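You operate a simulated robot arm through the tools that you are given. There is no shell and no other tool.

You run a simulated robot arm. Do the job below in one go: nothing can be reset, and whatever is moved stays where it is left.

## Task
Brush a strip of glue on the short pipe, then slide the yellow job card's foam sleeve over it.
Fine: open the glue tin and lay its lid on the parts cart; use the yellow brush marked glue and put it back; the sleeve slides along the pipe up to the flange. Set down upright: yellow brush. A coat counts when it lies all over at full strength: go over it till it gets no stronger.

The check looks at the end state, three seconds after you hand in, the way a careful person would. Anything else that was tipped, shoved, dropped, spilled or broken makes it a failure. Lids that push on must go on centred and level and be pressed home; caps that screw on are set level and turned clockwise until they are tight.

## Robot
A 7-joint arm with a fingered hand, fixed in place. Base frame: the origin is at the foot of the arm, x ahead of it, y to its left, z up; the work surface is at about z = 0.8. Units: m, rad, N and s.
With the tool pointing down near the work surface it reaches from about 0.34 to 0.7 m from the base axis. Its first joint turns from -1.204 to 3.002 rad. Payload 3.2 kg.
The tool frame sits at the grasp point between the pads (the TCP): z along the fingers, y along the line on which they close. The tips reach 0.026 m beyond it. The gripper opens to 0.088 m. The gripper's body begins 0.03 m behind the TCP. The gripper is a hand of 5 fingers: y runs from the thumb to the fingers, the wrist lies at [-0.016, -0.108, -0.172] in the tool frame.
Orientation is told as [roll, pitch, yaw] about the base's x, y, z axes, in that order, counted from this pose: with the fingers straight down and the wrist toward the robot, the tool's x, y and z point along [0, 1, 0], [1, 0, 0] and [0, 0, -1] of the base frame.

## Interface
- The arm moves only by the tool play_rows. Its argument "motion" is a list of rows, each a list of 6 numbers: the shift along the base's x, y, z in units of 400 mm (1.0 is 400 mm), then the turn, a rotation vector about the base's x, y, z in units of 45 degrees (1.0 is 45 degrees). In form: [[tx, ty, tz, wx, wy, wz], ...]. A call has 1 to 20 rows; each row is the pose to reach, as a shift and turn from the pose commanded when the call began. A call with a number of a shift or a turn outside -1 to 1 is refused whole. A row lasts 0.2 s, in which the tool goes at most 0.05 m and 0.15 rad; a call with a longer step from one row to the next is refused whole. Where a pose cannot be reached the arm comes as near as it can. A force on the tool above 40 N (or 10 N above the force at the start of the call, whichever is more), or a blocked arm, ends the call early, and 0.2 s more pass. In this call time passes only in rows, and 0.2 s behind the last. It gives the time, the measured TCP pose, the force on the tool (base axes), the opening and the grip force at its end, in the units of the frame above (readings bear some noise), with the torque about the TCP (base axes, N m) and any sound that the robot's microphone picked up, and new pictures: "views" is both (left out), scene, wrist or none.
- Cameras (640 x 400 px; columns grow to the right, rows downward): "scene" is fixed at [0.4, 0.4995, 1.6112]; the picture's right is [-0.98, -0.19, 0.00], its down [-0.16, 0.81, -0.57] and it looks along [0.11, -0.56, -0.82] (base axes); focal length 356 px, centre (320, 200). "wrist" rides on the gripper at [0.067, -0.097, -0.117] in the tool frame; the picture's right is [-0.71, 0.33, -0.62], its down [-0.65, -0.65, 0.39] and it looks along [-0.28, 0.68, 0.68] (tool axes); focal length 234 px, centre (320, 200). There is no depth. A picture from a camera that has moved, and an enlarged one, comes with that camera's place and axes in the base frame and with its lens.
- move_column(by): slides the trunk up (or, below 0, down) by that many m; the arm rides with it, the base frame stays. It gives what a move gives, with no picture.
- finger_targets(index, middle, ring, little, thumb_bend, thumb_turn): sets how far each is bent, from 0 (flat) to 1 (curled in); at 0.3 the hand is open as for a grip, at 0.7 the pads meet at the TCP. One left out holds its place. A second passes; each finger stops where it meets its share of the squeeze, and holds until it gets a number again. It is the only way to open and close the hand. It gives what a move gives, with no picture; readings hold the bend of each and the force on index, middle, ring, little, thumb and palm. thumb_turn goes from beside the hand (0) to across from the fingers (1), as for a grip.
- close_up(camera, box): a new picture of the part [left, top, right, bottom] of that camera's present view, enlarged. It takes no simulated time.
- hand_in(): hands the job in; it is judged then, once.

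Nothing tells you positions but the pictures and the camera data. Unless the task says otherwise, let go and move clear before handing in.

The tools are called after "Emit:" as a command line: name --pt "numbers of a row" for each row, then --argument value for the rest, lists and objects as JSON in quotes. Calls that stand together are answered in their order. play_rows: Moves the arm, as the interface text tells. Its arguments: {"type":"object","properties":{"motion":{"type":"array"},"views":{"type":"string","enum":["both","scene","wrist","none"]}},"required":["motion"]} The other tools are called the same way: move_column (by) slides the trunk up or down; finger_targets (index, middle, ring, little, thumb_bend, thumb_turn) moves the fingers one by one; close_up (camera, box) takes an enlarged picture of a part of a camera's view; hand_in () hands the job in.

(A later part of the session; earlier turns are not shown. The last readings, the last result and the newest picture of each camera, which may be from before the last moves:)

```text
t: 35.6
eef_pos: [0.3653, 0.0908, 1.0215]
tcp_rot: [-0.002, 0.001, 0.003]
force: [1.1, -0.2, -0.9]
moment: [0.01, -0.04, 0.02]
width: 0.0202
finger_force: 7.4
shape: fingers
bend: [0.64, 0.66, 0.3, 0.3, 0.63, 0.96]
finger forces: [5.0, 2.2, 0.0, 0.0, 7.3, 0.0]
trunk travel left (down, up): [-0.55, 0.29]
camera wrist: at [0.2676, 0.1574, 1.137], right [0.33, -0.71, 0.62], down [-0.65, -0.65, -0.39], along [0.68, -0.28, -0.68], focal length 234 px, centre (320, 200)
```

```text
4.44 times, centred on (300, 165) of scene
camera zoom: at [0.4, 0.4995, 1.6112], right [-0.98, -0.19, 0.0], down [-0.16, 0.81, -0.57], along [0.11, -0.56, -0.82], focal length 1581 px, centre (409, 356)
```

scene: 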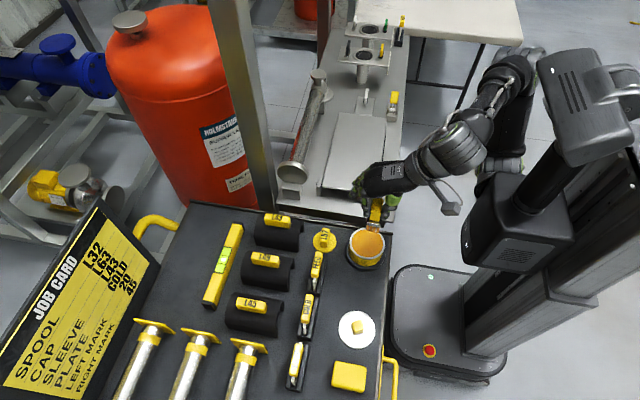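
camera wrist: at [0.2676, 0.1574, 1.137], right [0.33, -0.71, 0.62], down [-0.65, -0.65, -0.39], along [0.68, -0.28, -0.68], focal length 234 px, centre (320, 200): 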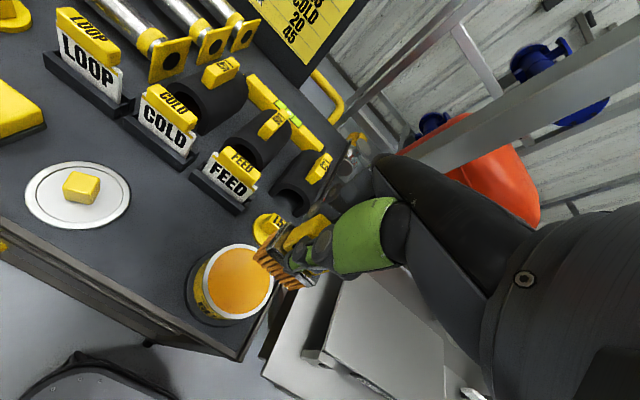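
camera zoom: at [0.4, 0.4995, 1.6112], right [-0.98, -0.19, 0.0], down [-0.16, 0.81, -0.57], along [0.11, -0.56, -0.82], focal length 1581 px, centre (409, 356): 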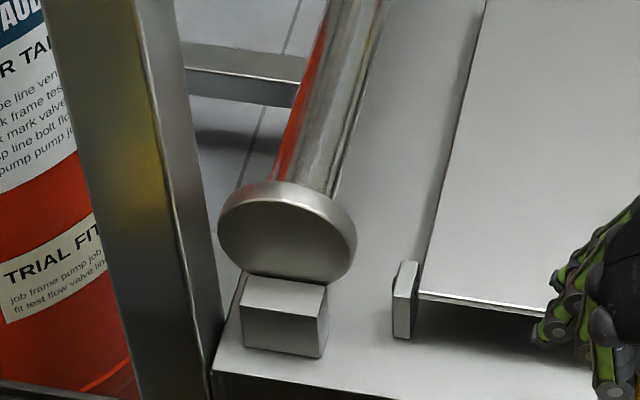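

The brush is loaded and level. Now I'll carry it over the bench toward the pipe, staying clear of the steel post near the flange.

Emit:
play_rows --pt "0.04 -0.09 0.02 0 0 0" --pt "0.08 -0.19 0.02 0 0 0" --pt "0.13 -0.29 0.02 0 0 -0.05" --pt "0.18 -0.39 0.02 0 0 -0.1" --pt "0.23 -0.49 0.02 0 0 -0.15" --pt "0.2875 -0.58 0.02 0 0 -0.2" --pt "0.37 -0.62 0.02 0 0 -0.25"

Emit:
close_up --camera "scene" --box '[250, 60, 390, 210]'

Emit:
close_up --camera "wrist" --box '[160, 100, 440, 400]'

```text
t: 37.2
eef_pos: [0.5153, -0.1575, 1.0286]
tcp_rot: [-0.001, 0.001, -0.197]
force: [0.4, 0.3, 0.0]
moment: [-0.01, -0.02, -0.02]
width: 0.02
finger_force: 7.2
shape: fingers
bend: [0.64, 0.66, 0.3, 0.3, 0.63, 0.96]
finger forces: [5.0, 2.3, 0.0, 0.1, 7.3, 0.0]
trunk travel left (down, up): [-0.55, 0.29]
camera wrist: at [0.432, -0.0733, 1.1444], right [0.19, -0.76, 0.62], down [-0.77, -0.51, -0.39], along [0.61, -0.41, -0.68], focal length 234 px, centre (320, 200)
```

scene: 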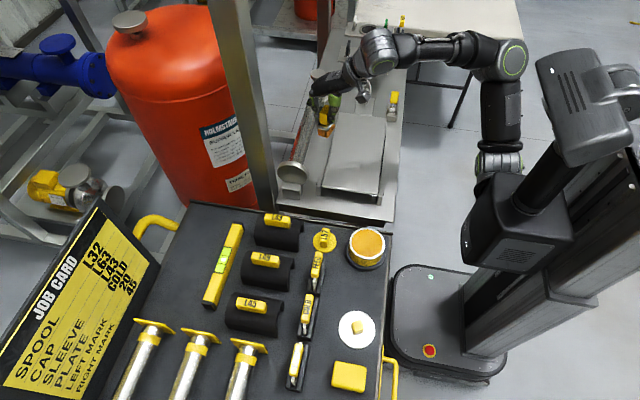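
wrist: 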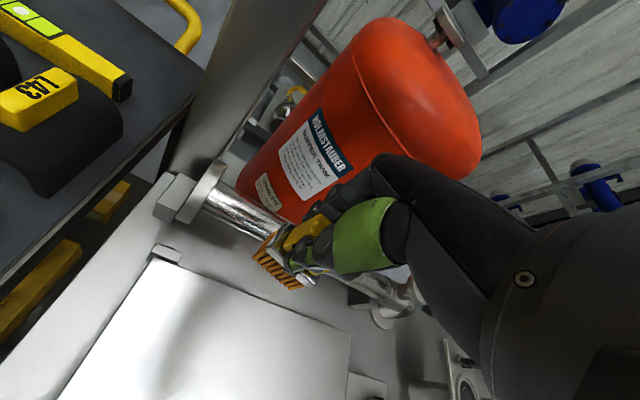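

```text
2.67 times, centred on (320, 135) of scene
camera zoom: at [0.4, 0.4995, 1.6112], right [-0.98, -0.19, 0.0], down [-0.16, 0.81, -0.57], along [0.11, -0.56, -0.82], focal length 948 px, centre (320, 373)
```

zoom: 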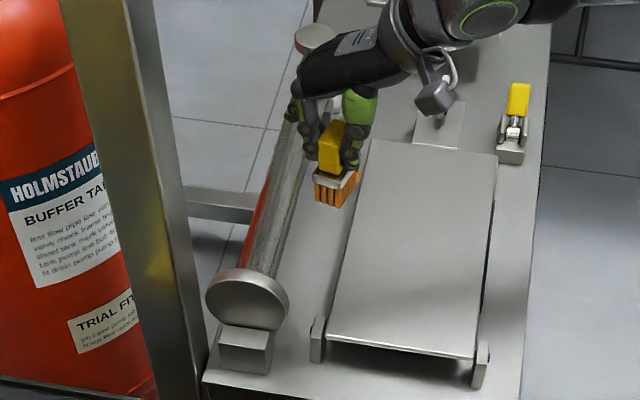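

```text
1.33 times, centred on (300, 250) of wrist
camera zoom: at [0.432, -0.0733, 1.1444], right [0.19, -0.76, 0.62], down [-0.77, -0.51, -0.39], along [0.61, -0.41, -0.68], focal length 312 px, centre (347, 133)
```

zoom: 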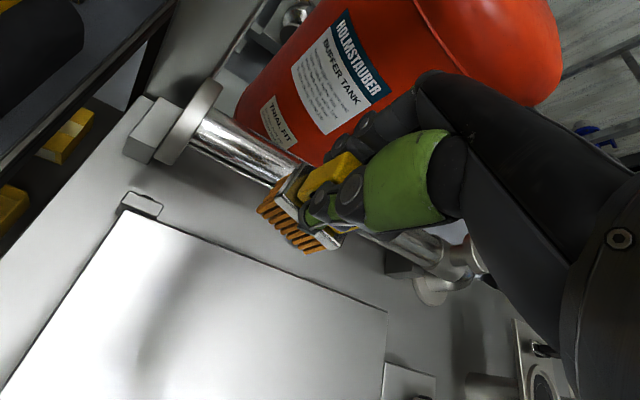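

Pipe axis is about x 0.583, z 0.868, with its top near z 0.889. I'll bring the brush over the pipe, aligned with it, about 2 cm above.

Emit:
play_rows --pt "0.06 0.0 0 0 0 0.12" --pt "0.12 0.0 0 0 0 0.25" --pt "0.175 0.0 -0.05 0 0 0.25" --pt "0.175 0.0 -0.1 0 0 0.25"

Emit:
close_up --camera "scene" --box '[260, 70, 360, 190]'

Emit:
close_up --camera "wrist" --box '[180, 140, 400, 340]'

```text
t: 38.2
eef_pos: [0.5854, -0.1573, 0.9889]
tcp_rot: [-0.001, 0.0, 0.003]
force: [-0.2, -1.1, -0.5]
moment: [0.0, -0.01, 0.0]
width: 0.0199
finger_force: 7.2
shape: fingers
bend: [0.64, 0.66, 0.3, 0.3, 0.63, 0.96]
finger forces: [4.9, 2.3, 0.0, 0.0, 7.4, 0.0]
trunk travel left (down, up): [-0.55, 0.29]
camera wrist: at [0.4852, -0.0914, 1.1045], right [0.33, -0.71, 0.62], down [-0.65, -0.65, -0.39], along [0.68, -0.28, -0.68], focal length 234 px, centre (320, 200)
```

scene: 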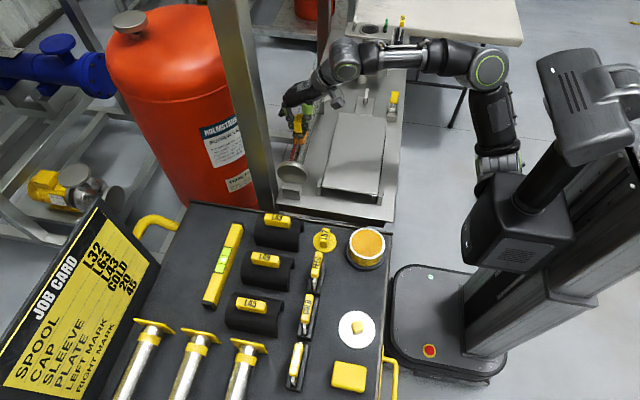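
wrist: 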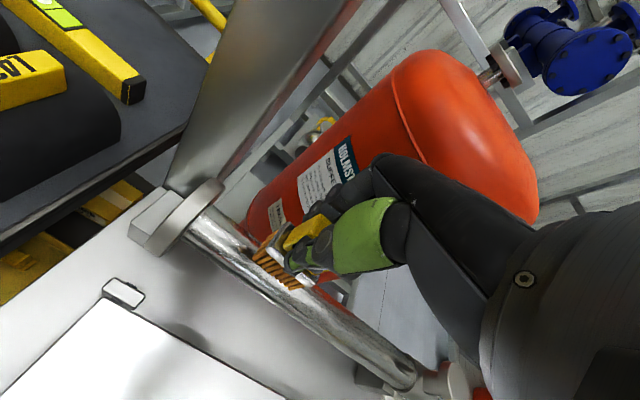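

```text
3.33 times, centred on (310, 130) of scene
camera zoom: at [0.4, 0.4995, 1.6112], right [-0.98, -0.19, 0.0], down [-0.16, 0.81, -0.57], along [0.11, -0.56, -0.82], focal length 1186 px, centre (353, 433)
```

zoom: 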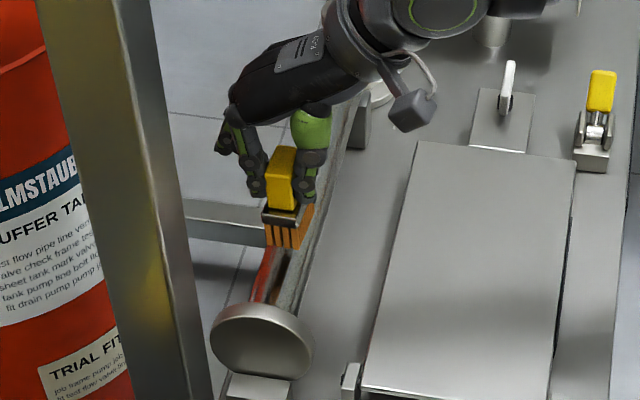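

```text
2.00 times, centred on (290, 240) of wrist
camera zoom: at [0.4852, -0.0914, 1.1045], right [0.33, -0.71, 0.62], down [-0.65, -0.65, -0.39], along [0.68, -0.28, -0.68], focal length 468 px, centre (380, 120)
```

zoom: 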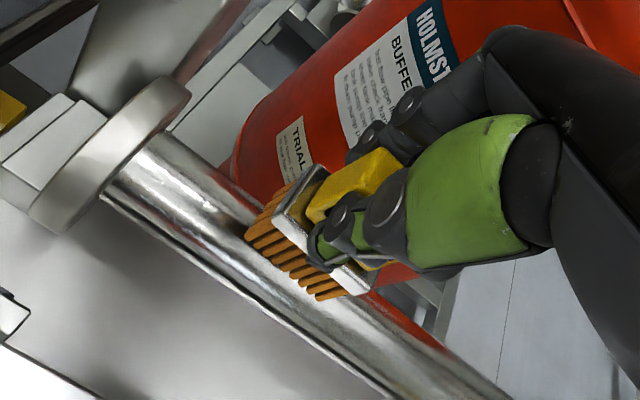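

Emit:
play_rows --pt "0 0 -0.02 0 0 0" --pt "0 0 -0.04 0 0 0" --views "none"

Emit:
close_up --camera "wrist" --box '[180, 140, 400, 340]'

Emit:
close_up --camera "scene" --box '[270, 100, 330, 170]'

```text
t: 38.8
eef_pos: [0.5839, -0.1569, 0.9739]
tcp_rot: [0.001, 0.002, 0.002]
force: [0.2, -0.5, -0.9]
moment: [-0.04, -0.03, 0.01]
width: 0.0199
finger_force: 7.3
shape: fingers
bend: [0.64, 0.66, 0.3, 0.3, 0.63, 0.96]
finger forces: [5.0, 2.3, 0.0, 0.1, 7.4, 0.1]
trunk travel left (down, up): [-0.55, 0.29]
```

```text
2.00 times, centred on (290, 240) of wrist
camera zoom: at [0.4857, -0.0912, 1.0885], right [0.33, -0.71, 0.62], down [-0.65, -0.65, -0.39], along [0.68, -0.28, -0.68], focal length 468 px, centre (380, 120)
```

zoom: 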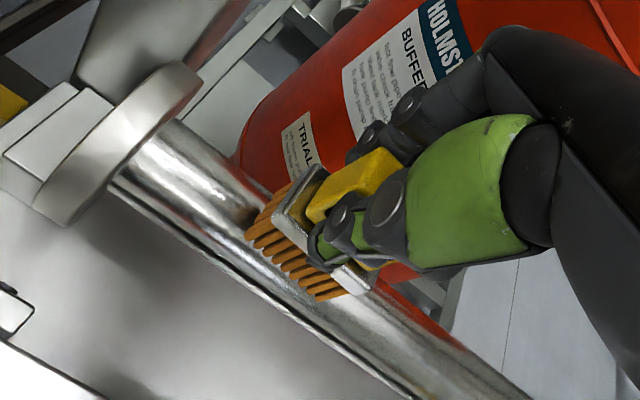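

```text
5.71 times, centred on (300, 135) of scene
camera zoom: at [0.4, 0.4995, 1.6112], right [-0.98, -0.19, 0.0], down [-0.16, 0.81, -0.57], along [0.11, -0.56, -0.82], focal length 2033 px, centre (434, 571)
```

zoom: 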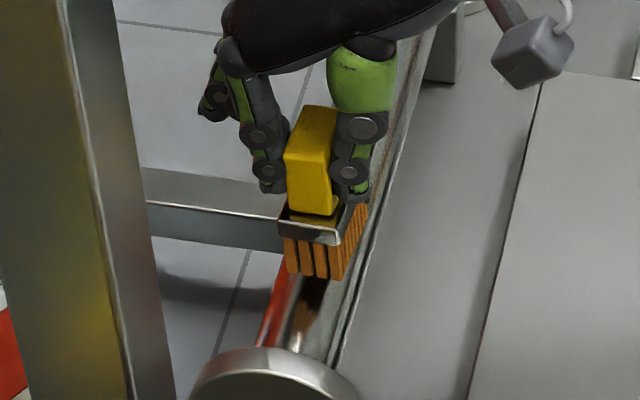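

Emit:
play_rows --pt "0 0 -0.01 0 0 0" --views "none"

Emit:
play_rows --pt "0 0 -0.008 0 0 0" --views "none"

Emit:
play_rows --pt "0 0 -0.006 0 0 0" --views "none"

Emit:
close_up --camera "wrist" --box '[180, 140, 400, 340]'

```text
t: 39.2
eef_pos: [0.5835, -0.157, 0.9691]
tcp_rot: [0.001, 0.002, 0.002]
force: [-0.6, -0.9, -0.4]
moment: [-0.03, 0.0, 0.01]
width: 0.0199
finger_force: 7.6
shape: fingers
bend: [0.64, 0.66, 0.3, 0.3, 0.63, 0.96]
finger forces: [4.9, 2.4, 0.1, 0.0, 7.3, 0.1]
trunk travel left (down, up): [-0.55, 0.29]
```

```text
t: 39.6
eef_pos: [0.5856, -0.1575, 0.9653]
tcp_rot: [-0.002, 0.0, 0.001]
force: [0.5, 0.0, -1.3]
moment: [-0.01, -0.01, 0.01]
width: 0.0201
finger_force: 7.2
shape: fingers
bend: [0.64, 0.66, 0.3, 0.3, 0.63, 0.96]
finger forces: [4.9, 2.3, 0.1, 0.0, 7.3, 0.0]
trunk travel left (down, up): [-0.55, 0.29]
```

```text
t: 40.0
eef_pos: [0.5837, -0.1578, 0.9646]
tcp_rot: [-0.001, -0.001, 0.002]
force: [0.6, 0.5, 1.0]
moment: [0.0, 0.0, 0.0]
width: 0.0199
finger_force: 7.7
shape: fingers
bend: [0.64, 0.66, 0.3, 0.3, 0.63, 0.96]
finger forces: [4.9, 2.5, 0.0, 0.0, 7.5, 0.0]
trunk travel left (down, up): [-0.55, 0.29]
```

```text
2.00 times, centred on (290, 240) of wrist
camera zoom: at [0.4854, -0.0911, 1.0794], right [0.33, -0.71, 0.62], down [-0.65, -0.65, -0.39], along [0.68, -0.28, -0.68], focal length 468 px, centre (380, 120)
```

zoom: 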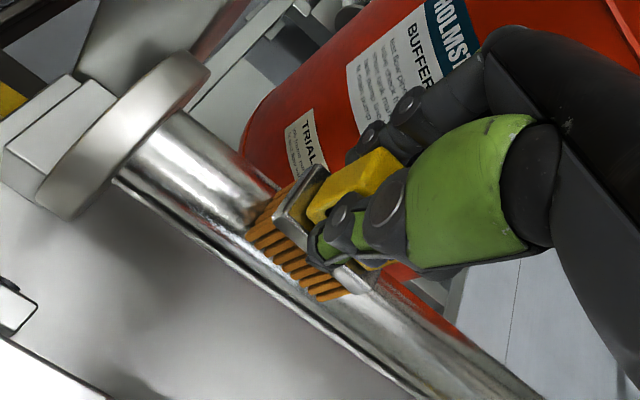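

Emit:
play_rows --pt "0 0 -0.005 0 0 0" --views "none"

Emit:
close_up --camera "wrist" --box '[180, 140, 400, 340]'

```text
t: 40.4
eef_pos: [0.5829, -0.1574, 0.9634]
tcp_rot: [0.0, -0.005, 0.001]
force: [-0.5, -0.5, 7.5]
moment: [0.03, 0.0, -0.04]
width: 0.02
finger_force: 8.7
shape: fingers
bend: [0.64, 0.66, 0.3, 0.3, 0.63, 0.96]
finger forces: [5.1, 2.8, 0.1, 0.0, 8.1, 0.1]
trunk travel left (down, up): [-0.55, 0.29]
```

```text
2.00 times, centred on (290, 240) of wrist
camera zoom: at [0.4847, -0.091, 1.0786], right [0.33, -0.71, 0.62], down [-0.65, -0.65, -0.39], along [0.68, -0.28, -0.68], focal length 468 px, centre (380, 120)
```

zoom: 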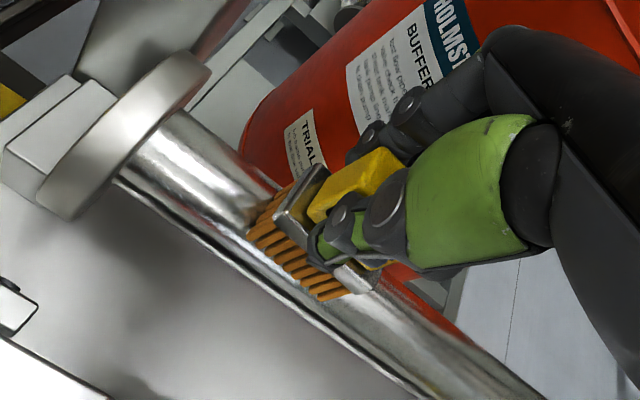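

Contact with the pipe at about 7 N. I'll make a stroke away from the flange and see what coat appears.

Emit:
play_rows --pt "0 -0.03 0 0 0 0" --pt "0 -0.06 0 0 0 0" --pt "0 -0.09 0 0 0 0" --pt "0 -0.12 0 0 0 0"

Emit:
close_up --camera "wrist" --box '[180, 140, 400, 340]'

Emit:
close_up --camera "scene" --box '[270, 100, 330, 170]'

```text
t: 41.4
eef_pos: [0.5818, -0.205, 0.9632]
tcp_rot: [-0.002, -0.001, 0.002]
force: [1.0, 2.2, 8.1]
moment: [0.07, -0.03, 0.05]
width: 0.0198
finger_force: 8.8
shape: fingers
bend: [0.64, 0.66, 0.3, 0.3, 0.63, 0.96]
finger forces: [5.3, 3.1, 0.0, 0.1, 8.5, 0.0]
trunk travel left (down, up): [-0.55, 0.29]
camera wrist: at [0.484, -0.1386, 1.0784], right [0.33, -0.71, 0.63], down [-0.65, -0.65, -0.39], along [0.68, -0.28, -0.68], focal length 234 px, centre (320, 200)
```

scene: 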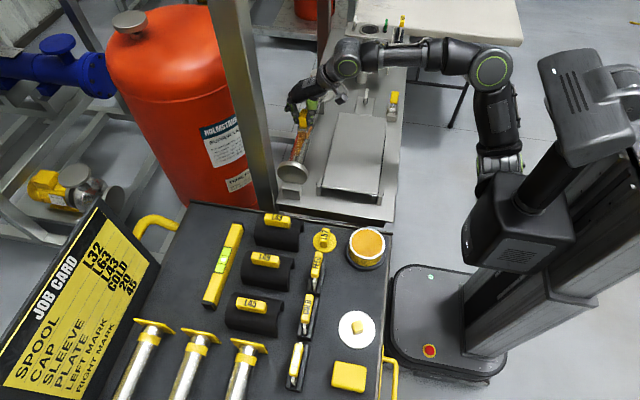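
wrist: 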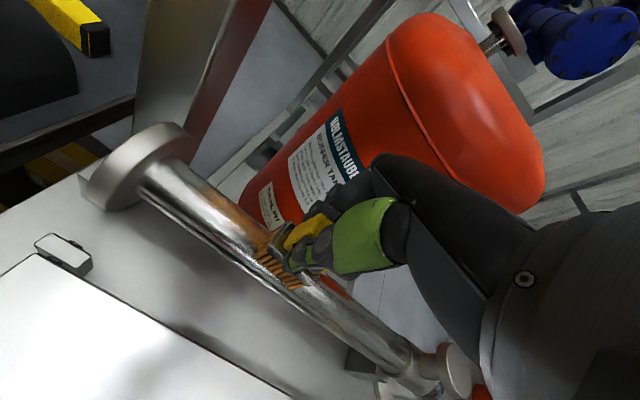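

```text
2.00 times, centred on (290, 240) of wrist
camera zoom: at [0.484, -0.1386, 1.0784], right [0.33, -0.71, 0.63], down [-0.65, -0.65, -0.39], along [0.68, -0.28, -0.68], focal length 468 px, centre (380, 120)
```

zoom: 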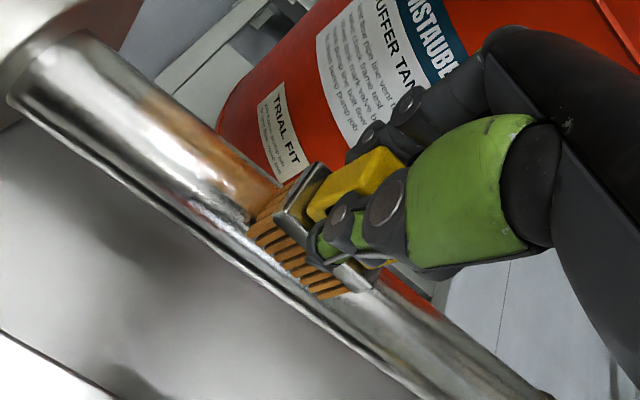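

```text
5.71 times, centred on (300, 135) of scene
camera zoom: at [0.4, 0.4995, 1.6112], right [-0.98, -0.19, 0.0], down [-0.16, 0.81, -0.57], along [0.11, -0.56, -0.82], focal length 2033 px, centre (434, 571)
```

zoom: 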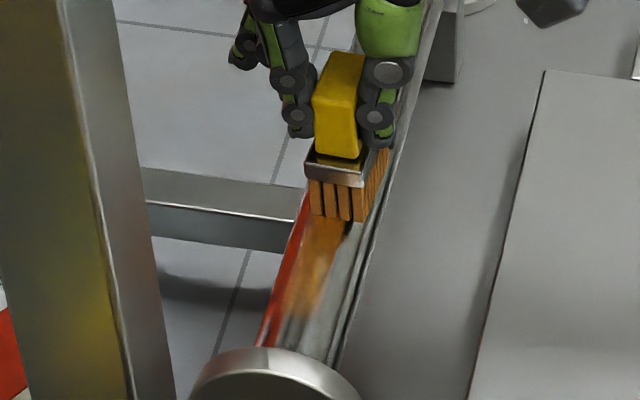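

A faint orange strip appears on the pipe top where the bristles passed. I'll stroke back up to the flange and look again.

Emit:
play_rows --pt "0 0.04 0 0 0 0" --pt "0 0.08 0 0 0 0" --pt "0 0.12 0 0 0 0" --pt "0 0.16 0 0 0 0" --pt "0 0.2 0 0 0 0" --pt "0 0.23 0 0 0 0" --views "wrist"

Emit:
close_up --camera "wrist" --box '[180, 140, 400, 340]'

Emit:
close_up --camera "scene" --box '[270, 100, 330, 170]'

```text
t: 42.8
eef_pos: [0.5838, -0.1127, 0.9628]
tcp_rot: [0.001, -0.002, 0.002]
force: [0.4, -3.9, 11.6]
moment: [-0.03, -0.07, -0.02]
width: 0.0198
finger_force: 9.7
shape: fingers
bend: [0.64, 0.66, 0.3, 0.3, 0.63, 0.97]
finger forces: [5.9, 3.6, 0.1, 0.0, 9.2, 0.0]
trunk travel left (down, up): [-0.55, 0.29]
camera wrist: at [0.4843, -0.0474, 1.0783], right [0.33, -0.71, 0.62], down [-0.65, -0.65, -0.39], along [0.68, -0.28, -0.68], focal length 234 px, centre (320, 200)
```

wrist: 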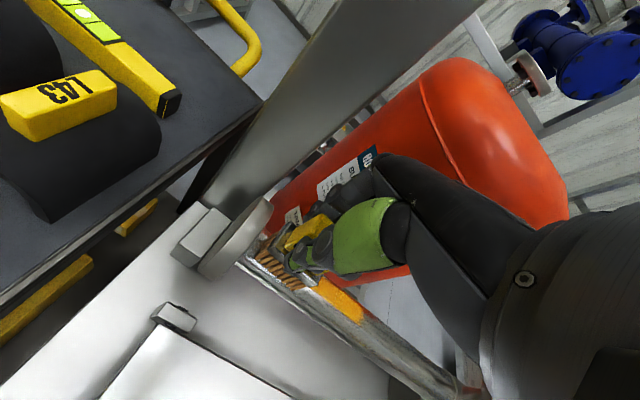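

```text
2.00 times, centred on (290, 240) of wrist
camera zoom: at [0.4843, -0.0474, 1.0783], right [0.33, -0.71, 0.62], down [-0.65, -0.65, -0.39], along [0.68, -0.28, -0.68], focal length 468 px, centre (380, 120)
```

zoom: 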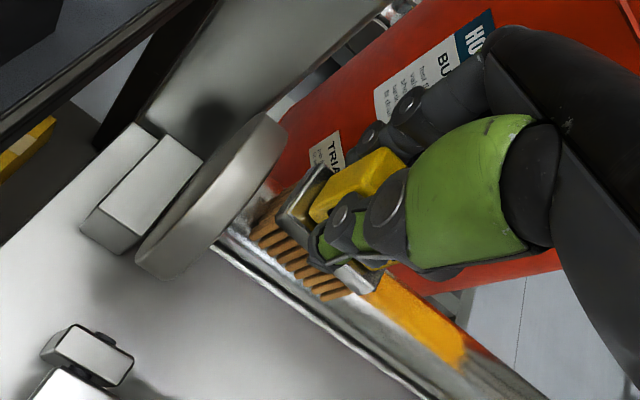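

```text
5.71 times, centred on (300, 135) of scene
camera zoom: at [0.4, 0.4995, 1.6112], right [-0.98, -0.19, 0.0], down [-0.16, 0.81, -0.57], along [0.11, -0.56, -0.82], focal length 2033 px, centre (434, 571)
```

zoom: 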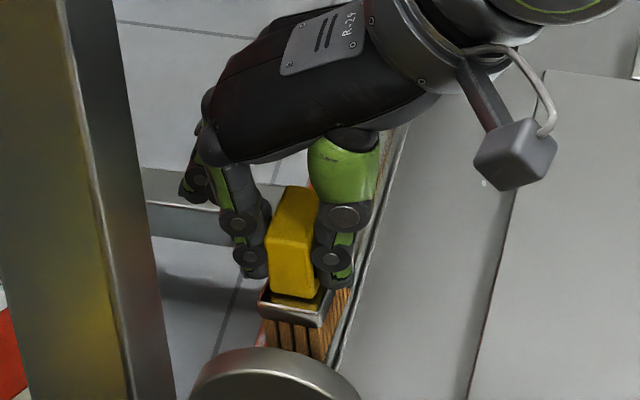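

The strip is forming strongly. I'll zoom in to check how close the bristles are to the flange and whether they still hold glue.

Emit:
close_up --camera "wrist" --box '[240, 190, 340, 310]'

Emit:
close_up --camera "scene" --box '[285, 140, 325, 175]'

```text
3.33 times, centred on (290, 250) of wrist
camera zoom: at [0.4843, -0.0474, 1.0783], right [0.33, -0.71, 0.62], down [-0.65, -0.65, -0.39], along [0.68, -0.28, -0.68], focal length 781 px, centre (420, 33)
```

zoom: 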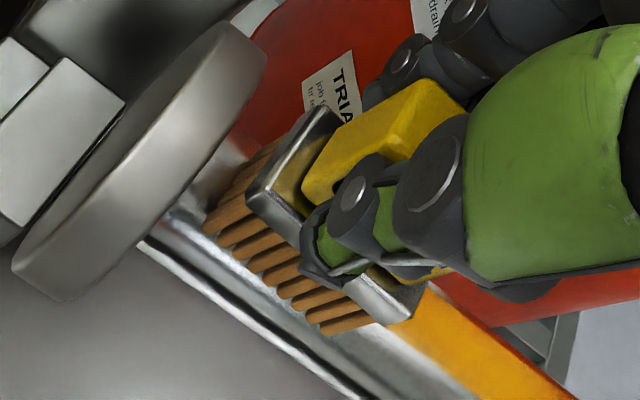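

```text
11.43 times, centred on (305, 158) of scene
camera zoom: at [0.4, 0.4995, 1.6112], right [-0.98, -0.19, 0.0], down [-0.16, 0.81, -0.57], along [0.11, -0.56, -0.82], focal length 4065 px, centre (491, 686)
```

zoom: 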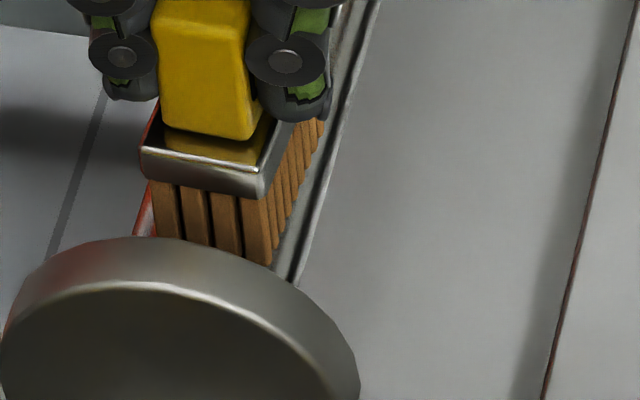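

There is about 1 cm left to the flange. I'll close that gap, then make a long stroke away to see whether the coat takes further along.

Emit:
play_rows --pt "0 0.012 0 0 0 0" --pt "0 0.024 0 0 0 0" --pt "0 0.0 0 0 0 0" --pt "0 -0.04 0 0 0 0" --pt "0 -0.08 0 0 0 0" --pt "0 -0.12 0 0 0 0" --pt "0 -0.16 0 0 0 0" --pt "0 -0.2 0 0 0 0" --pt "0 -0.24 0 0 0 0" --pt "0 -0.28 0 0 0 0" --pt "0 -0.32 0 0 0 0" --pt "0 -0.36 0 0 0 0" --pt "0 -0.4 0 0 0 0" --pt "0 -0.44 0 0 0 0"

Emit:
close_up --camera "wrist" --box '[100, 100, 380, 340]'

Emit:
close_up --camera "scene" --box '[270, 90, 330, 180]'

```text
t: 45.8
eef_pos: [0.5829, -0.2889, 0.9626]
tcp_rot: [0.0, 0.001, 0.003]
force: [-0.6, 1.3, 8.2]
moment: [0.03, -0.05, -0.02]
width: 0.0199
finger_force: 8.7
shape: fingers
bend: [0.64, 0.66, 0.3, 0.3, 0.63, 0.96]
finger forces: [5.9, 3.0, 0.0, 0.0, 9.0, 0.0]
trunk travel left (down, up): [-0.55, 0.29]
camera wrist: at [0.4845, -0.2229, 1.0779], right [0.33, -0.71, 0.62], down [-0.65, -0.65, -0.39], along [0.68, -0.28, -0.68], focal length 234 px, centre (320, 200)
```

scene: 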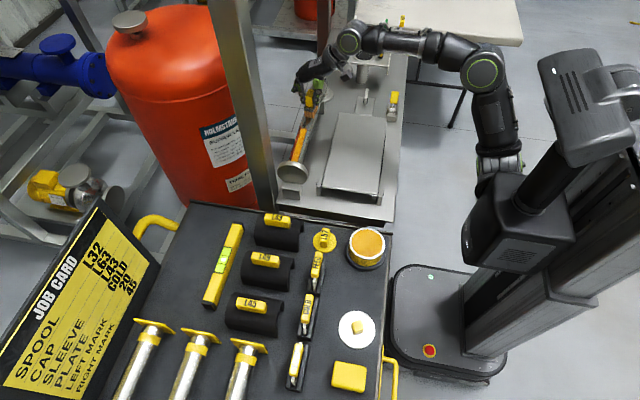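
wrist: 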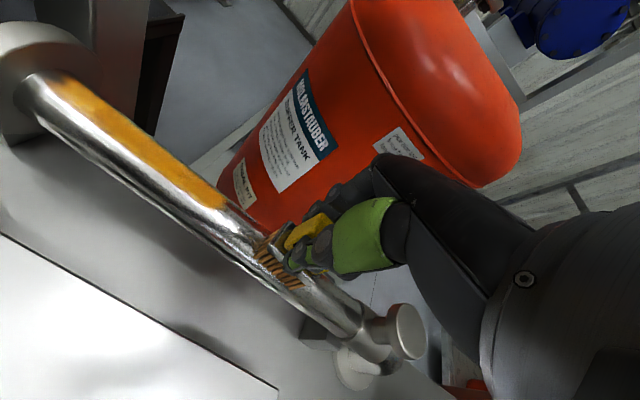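

```text
1.67 times, centred on (240, 220) of wrist
camera zoom: at [0.4845, -0.2229, 1.0779], right [0.33, -0.71, 0.62], down [-0.65, -0.65, -0.39], along [0.68, -0.28, -0.68], focal length 390 px, centre (453, 167)
```

zoom: 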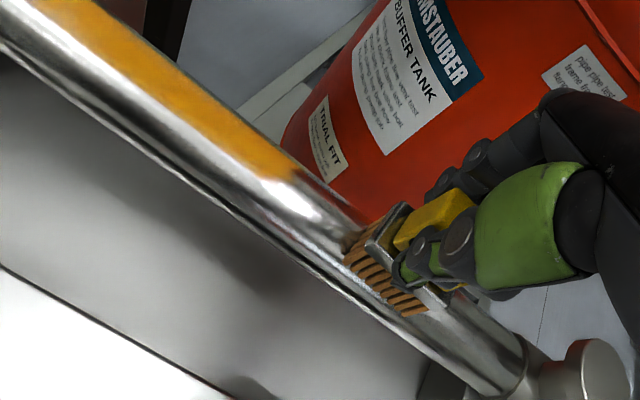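

```text
4.44 times, centred on (300, 135) of scene
camera zoom: at [0.4, 0.4995, 1.6112], right [-0.98, -0.19, 0.0], down [-0.16, 0.81, -0.57], along [0.11, -0.56, -0.82], focal length 1581 px, centre (409, 489)
```

zoom: 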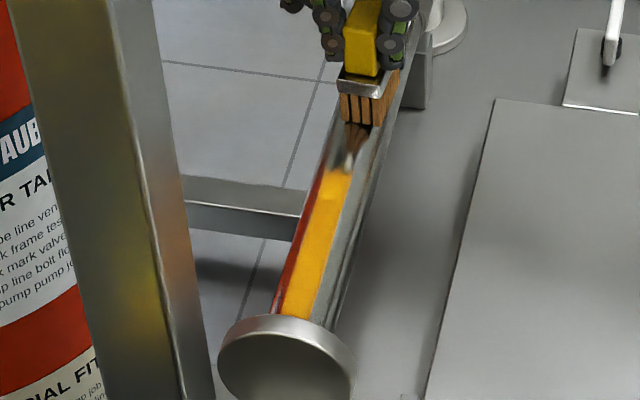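

The coat stops crisply at about y −0.226, so that is the strip's end. I'll zoom in on its near end and colour evenness.

Emit:
close_up --camera "wrist" --box '[0, 20, 240, 230]'

Emit:
close_up --camera "scene" --box '[275, 115, 330, 170]'

```text
1.90 times, centred on (120, 125) of wrist
camera zoom: at [0.4845, -0.2229, 1.0779], right [0.33, -0.71, 0.62], down [-0.65, -0.65, -0.39], along [0.68, -0.28, -0.68], focal length 446 px, centre (701, 343)
```

zoom: 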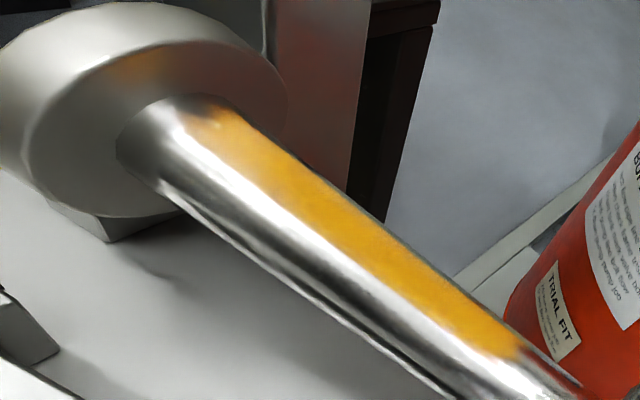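

```text
7.27 times, centred on (302, 142) of scene
camera zoom: at [0.4, 0.4995, 1.6112], right [-0.98, -0.19, 0.0], down [-0.16, 0.81, -0.57], along [0.11, -0.56, -0.82], focal length 2587 px, centre (447, 618)
```

zoom: 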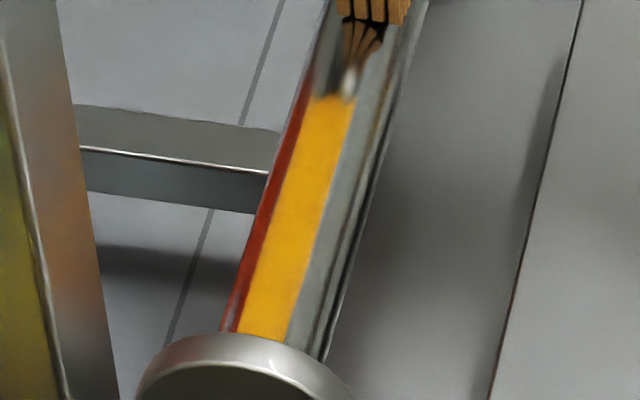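

The near end by the flange is fainter. I'll brush back and forth over the strip, working close to the flange.

Emit:
play_rows --pt "0 0.05 0 0 0 0" --pt "0 0.1 0 0 0 0" --pt "0 0.15 0 0 0 0" --pt "0 0.2 0 0 0 0" --pt "0 0.25 0 0 0 0" --pt "0 0.3 0 0 0 0" --pt "0 0.35 0 0 0 0" --pt "0 0.4 0 0 0 0" --pt "0 0.44 0 0 0 0" --pt "0 0.46 0 0 0 0" --pt "0 0.465 0 0 0 0" --views "none"

Emit:
close_up --camera "wrist" --box '[240, 190, 340, 310]'

```text
t: 48.2
eef_pos: [0.5824, -0.1031, 0.9624]
tcp_rot: [0.003, 0.001, 0.001]
force: [0.4, -2.9, 8.8]
moment: [-0.05, -0.02, 0.03]
width: 0.0198
finger_force: 9.2
shape: fingers
bend: [0.64, 0.66, 0.3, 0.3, 0.63, 0.97]
finger forces: [5.9, 3.7, 0.0, 0.0, 9.5, 0.1]
trunk travel left (down, up): [-0.55, 0.29]
```

```text
3.33 times, centred on (290, 250) of wrist
camera zoom: at [0.4844, -0.0372, 1.078], right [0.33, -0.71, 0.62], down [-0.65, -0.65, -0.39], along [0.68, -0.28, -0.68], focal length 781 px, centre (420, 33)
```

zoom: 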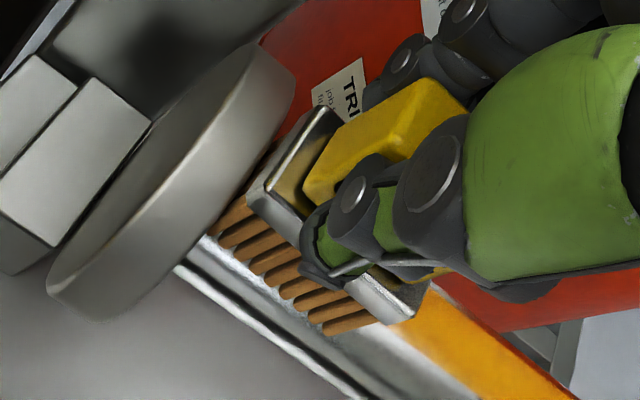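

Emit:
play_rows --pt "0 0.004 0 0 0 0" --pt "0 -0.05 0 0 0 0" --pt "0 0.004 0 0 0 0" --pt "0 -0.05 0 0 0 0" --pt "0 0.004 0 0 0 0" --pt "0 -0.05 0 0 0 0" --pt "0 -0.1 0 0 0 0" --pt "0 -0.15 0 0 0 0" --pt "0 -0.2 0 0 0 0" --pt "0 -0.25 0 0 0 0" --pt "0 -0.3 0 0 0 0" --pt "0 -0.35 0 0 0 0" --pt "0 -0.3 0 0 0 0" --pt "0 -0.25 0 0 0 0" --pt "0 -0.2 0 0 0 0" --pt "0 -0.25 0 0 0 0" --pt "0 -0.3 0 0 0 0" --pt "0 -0.35 0 0 0 0" --pt "0 -0.4 0 0 0 0" --pt "0 -0.45 0 0 0 0" --views "none"

Emit:
close_up --camera "wrist" --box '[0, 20, 240, 230]'

Emit:
close_up --camera "scene" --box '[275, 115, 330, 170]'

Emit:
close_up --camera "wrist" --box '[220, 200, 340, 310]'

```text
t: 52.4
eef_pos: [0.5842, -0.2831, 0.9618]
tcp_rot: [-0.001, -0.001, 0.003]
force: [0.5, 1.6, 5.0]
moment: [0.08, 0.01, -0.01]
width: 0.0204
finger_force: 9.3
shape: fingers
bend: [0.64, 0.66, 0.3, 0.3, 0.63, 0.96]
finger forces: [6.2, 3.1, 0.1, 0.0, 9.1, 0.0]
trunk travel left (down, up): [-0.55, 0.29]
```

```text
1.90 times, centred on (120, 125) of wrist
camera zoom: at [0.4849, -0.2167, 1.0776], right [0.33, -0.71, 0.62], down [-0.65, -0.65, -0.39], along [0.68, -0.28, -0.68], focal length 446 px, centre (701, 343)
```

zoom: 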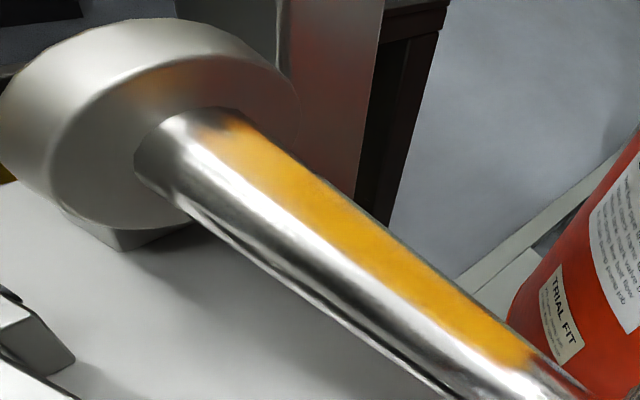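

```text
7.27 times, centred on (302, 142) of scene
camera zoom: at [0.4, 0.4995, 1.6112], right [-0.98, -0.19, 0.0], down [-0.16, 0.81, -0.57], along [0.11, -0.56, -0.82], focal length 2587 px, centre (447, 618)
```

zoom: 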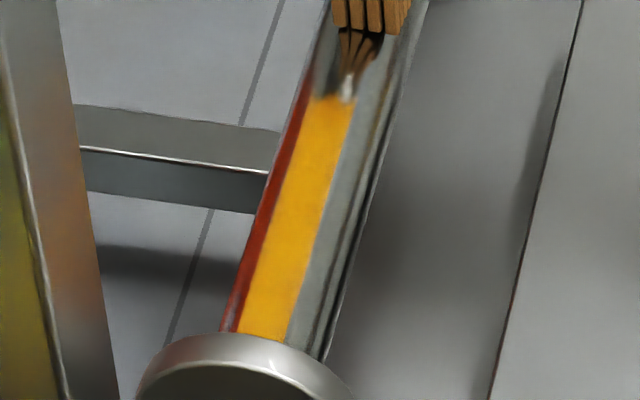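

```text
3.64 times, centred on (280, 255) of wrist
camera zoom: at [0.4849, -0.2167, 1.0776], right [0.33, -0.71, 0.62], down [-0.65, -0.65, -0.39], along [0.68, -0.28, -0.68], focal length 852 px, centre (466, 0)
```

zoom: 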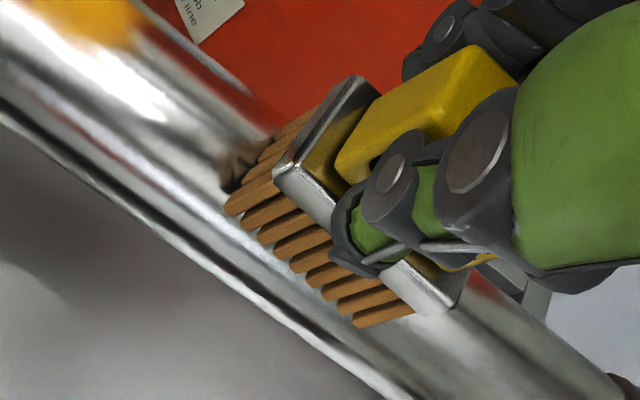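

Emit:
play_rows --pt "0 0.02 0.06 0 0 0" --pt "0 0.08 0.15 0 0 0" --pt "0 0.15 0.25 0 0 0" --views "wrist"

Emit:
close_up --camera "wrist" --box '[80, 140, 320, 320]'

Emit:
close_up --camera "scene" --box '[280, 105, 325, 170]'

```text
t: 53.2
eef_pos: [0.5847, -0.2214, 1.0619]
tcp_rot: [0.001, 0.001, 0.003]
force: [-0.7, 0.7, -0.3]
moment: [0.01, -0.01, 0.0]
width: 0.0209
finger_force: 7.5
shape: fingers
bend: [0.64, 0.66, 0.3, 0.3, 0.63, 0.96]
finger forces: [5.5, 2.7, 0.1, 0.1, 8.1, 0.0]
trunk travel left (down, up): [-0.55, 0.29]
camera wrist: at [0.4862, -0.155, 1.1771], right [0.33, -0.71, 0.62], down [-0.65, -0.65, -0.39], along [0.68, -0.28, -0.68], focal length 234 px, centre (320, 200)
```

wrist: 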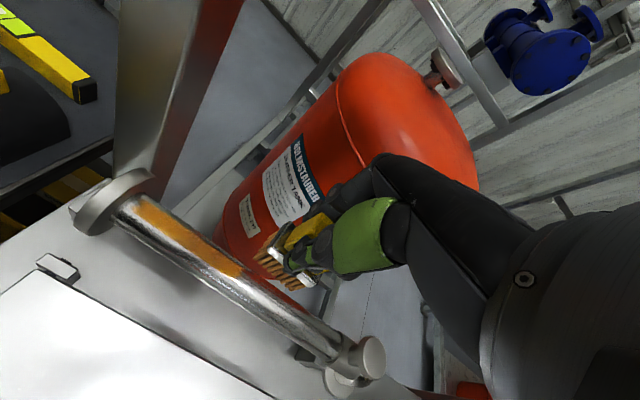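

```text
2.22 times, centred on (200, 230) of wrist
camera zoom: at [0.4862, -0.155, 1.1771], right [0.33, -0.71, 0.62], down [-0.65, -0.65, -0.39], along [0.68, -0.28, -0.68], focal length 520 px, centre (587, 133)
```

zoom: 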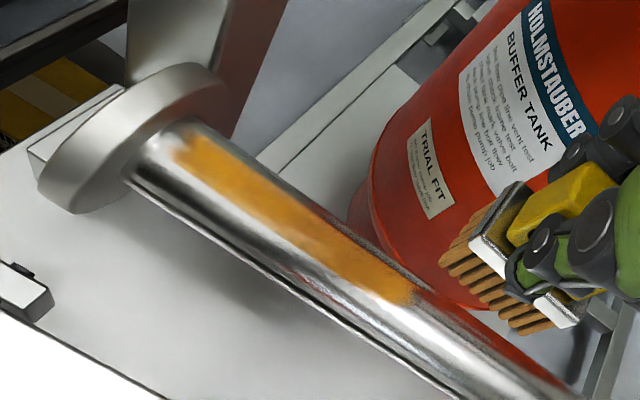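

```text
6.15 times, centred on (302, 138) of scene
camera zoom: at [0.4, 0.4995, 1.6112], right [-0.98, -0.19, 0.0], down [-0.16, 0.81, -0.57], along [0.11, -0.56, -0.82], focal length 2189 px, centre (428, 585)
```

zoom: 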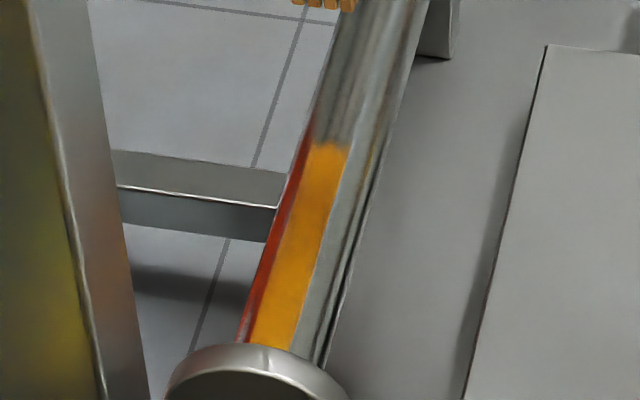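

The strip runs from about y −0.093 to −0.225. I'll look closely at its evenness before deciding on another coat.

Emit:
close_up --camera "wrist" --box '[120, 185, 200, 250]'

Emit:
close_up --camera "wrist" --box '[175, 215, 255, 285]'

Emit:
close_up --camera "scene" --box '[290, 125, 310, 165]'

```text
6.15 times, centred on (160, 218) of wrist
camera zoom: at [0.4862, -0.155, 1.1771], right [0.33, -0.71, 0.62], down [-0.65, -0.65, -0.39], along [0.68, -0.28, -0.68], focal length 1441 px, centre (1305, 92)
```

zoom: 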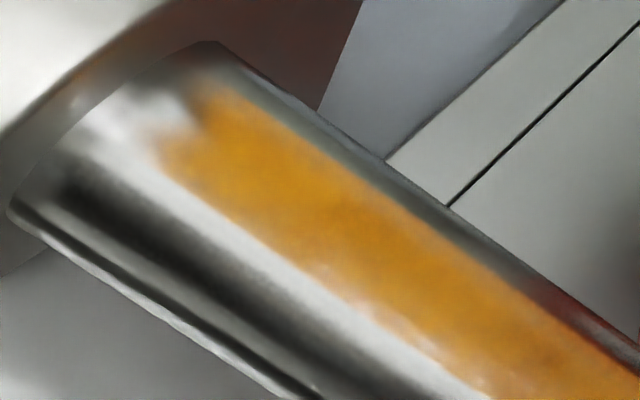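

```text
5.71 times, centred on (215, 250) of wrist
camera zoom: at [0.4862, -0.155, 1.1771], right [0.33, -0.71, 0.62], down [-0.65, -0.65, -0.39], along [0.68, -0.28, -0.68], focal length 1338 px, centre (920, -86)
```

zoom: 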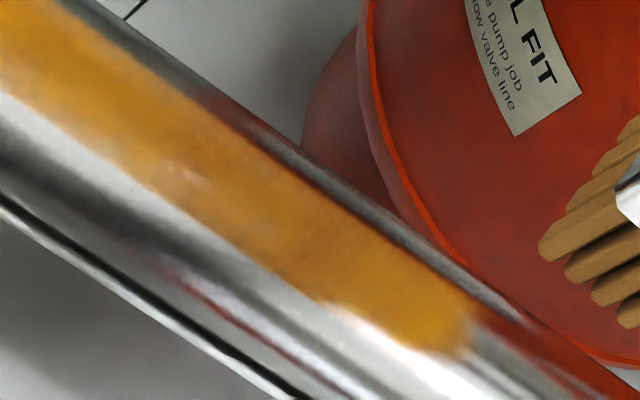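

```text
10.00 times, centred on (300, 145) of scene
camera zoom: at [0.4, 0.4995, 1.6112], right [-0.98, -0.19, 0.0], down [-0.16, 0.81, -0.57], along [0.11, -0.56, -0.82], focal length 3557 px, centre (520, 750)
```

zoom: 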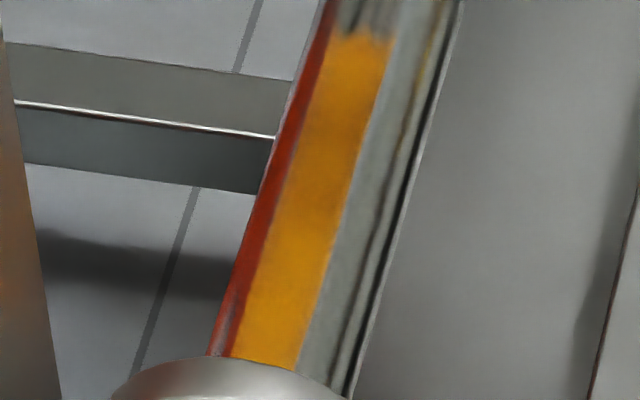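

The bristles look nearly dry, so I'll fetch more glue and give the strip further strokes. Back to the tin along a clear line.

Emit:
play_rows --pt "-0.06 0.08 0 0 0 0" --pt "-0.12 0.165 0 0 0 0" --pt "-0.18 0.25 0 0 0 0" --pt "-0.24 0.335 0 0 0 0" --pt "-0.3 0.42 0 0 0 0" --pt "-0.36 0.51 0 0 0 0" --pt "-0.42 0.6 0 0 0 0" --pt "-0.48 0.69 -0.04 0 0 0" --pt "-0.52 0.74 -0.08 0 0 0" --pt "-0.547 0.781 -0.1 0 0 0"

Emit:
close_up --camera "scene" --box '[330, 170, 400, 270]'

```text
t: 55.4
eef_pos: [0.502, 0.0554, 1.1057]
tcp_rot: [0.011, 0.002, 0.0]
force: [0.1, 1.0, -0.3]
moment: [0.0, 0.0, 0.01]
width: 0.0205
finger_force: 8.2
shape: fingers
bend: [0.64, 0.66, 0.3, 0.3, 0.63, 0.96]
finger forces: [5.3, 2.7, 0.1, 0.0, 8.1, 0.0]
out of reach, approached as far as the arm can: row 3, 4, 5, 6, 7, 8, 9, 10
trunk travel left (down, up): [-0.55, 0.29]
camera wrist: at [0.4041, 0.1203, 1.2218], right [0.33, -0.72, 0.61], down [-0.65, -0.64, -0.4], along [0.68, -0.27, -0.68], focal length 234 px, centre (320, 200)
```

scene: 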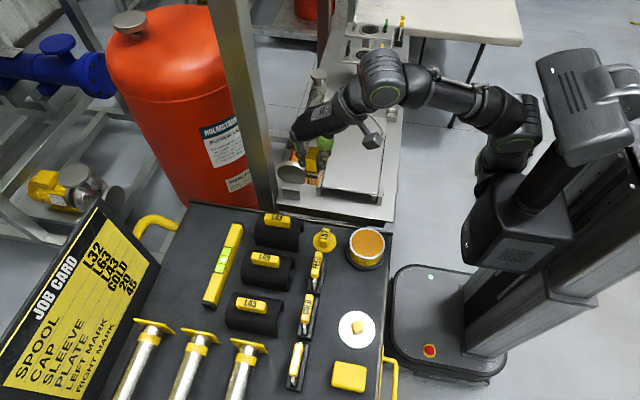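
wrist: 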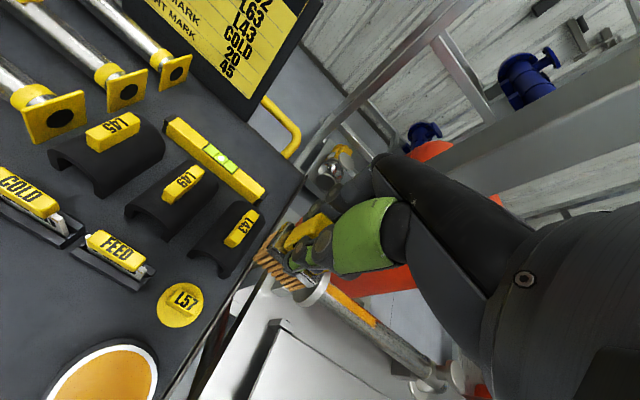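

```text
4.00 times, centred on (365, 220) of scene
camera zoom: at [0.4, 0.4995, 1.6112], right [-0.98, -0.19, 0.0], down [-0.16, 0.81, -0.57], along [0.11, -0.56, -0.82], focal length 1423 px, centre (140, 120)
```

zoom: 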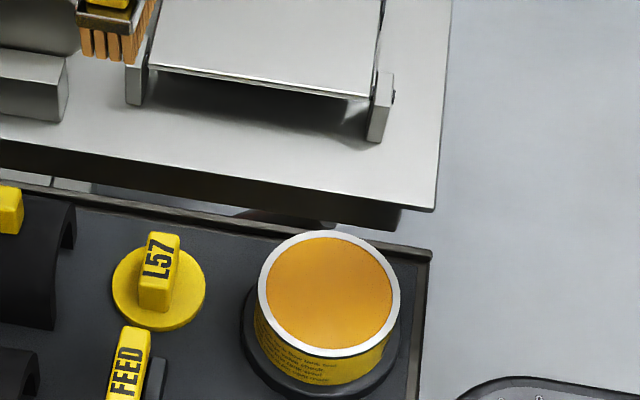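

The arm lost its posture on that route (nothing touched). I'll retrace it to the pose that worked on the way over, with the hand turned slightly.

Emit:
play_rows --pt "0.06 -0.09 0.1 0 0 0" --pt "0.12 -0.18 0.1 0 0 0" --pt "0.18 -0.27 0.1 0 0 -0.05" --pt "0.24 -0.37 0.1 0 0 -0.1" --pt "0.3 -0.46 0.08 0 0 -0.15" --pt "0.34 -0.54 0.06 0 0 -0.2" --pt "0.3725 -0.62 0.04 0 0 -0.25"

```text
refused: row 1 steps farther than a row can; nothing moved
```

Emit:
play_rows --pt "0.05 -0.08 0.05 0 0 0" --pt "0.1 -0.16 0.1 0 0 0" --pt "0.16 -0.25 0.1 0 0 -0.05" --pt "0.22 -0.34 0.1 0 0 -0.1" --pt "0.28 -0.43 0.08 0 0 -0.15" --pt "0.33 -0.52 0.06 0 0 -0.2" --pt "0.3725 -0.6 0.04 0 0 -0.25"

```text
t: 57.0
eef_pos: [0.6161, -0.1851, 1.0898]
tcp_rot: [0.0, 0.002, -0.196]
force: [0.1, 0.0, -0.4]
moment: [0.02, 0.01, -0.02]
width: 0.0207
finger_force: 8.1
shape: fingers
bend: [0.64, 0.66, 0.3, 0.3, 0.63, 0.96]
finger forces: [5.1, 2.6, 0.1, 0.1, 7.6, 0.0]
out of reach, approached as far as the arm can: row 4, 5, 6, 7
trunk travel left (down, up): [-0.55, 0.29]
camera wrist: at [0.5331, -0.1015, 1.205], right [0.19, -0.76, 0.62], down [-0.77, -0.51, -0.39], along [0.61, -0.41, -0.68], focal length 234 px, centre (320, 200)
```

scene: 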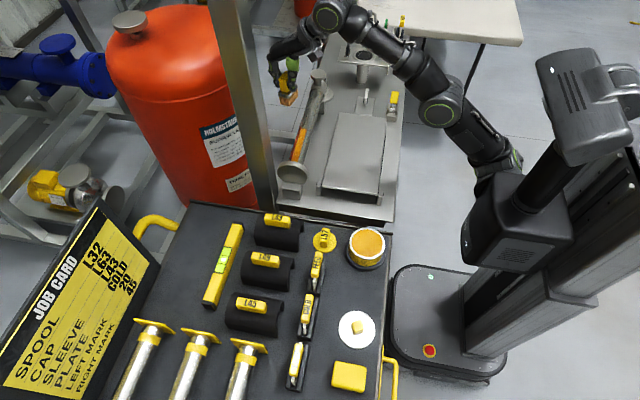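
wrist: 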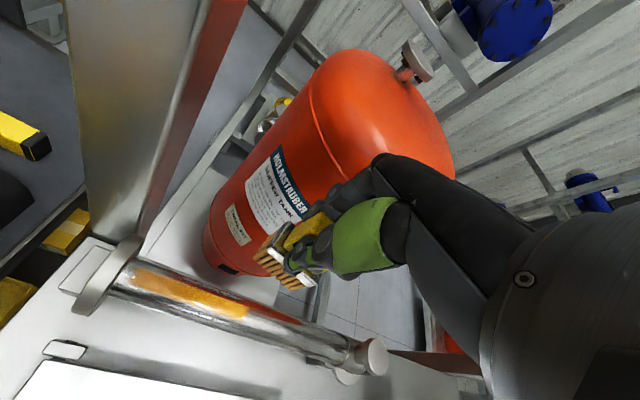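

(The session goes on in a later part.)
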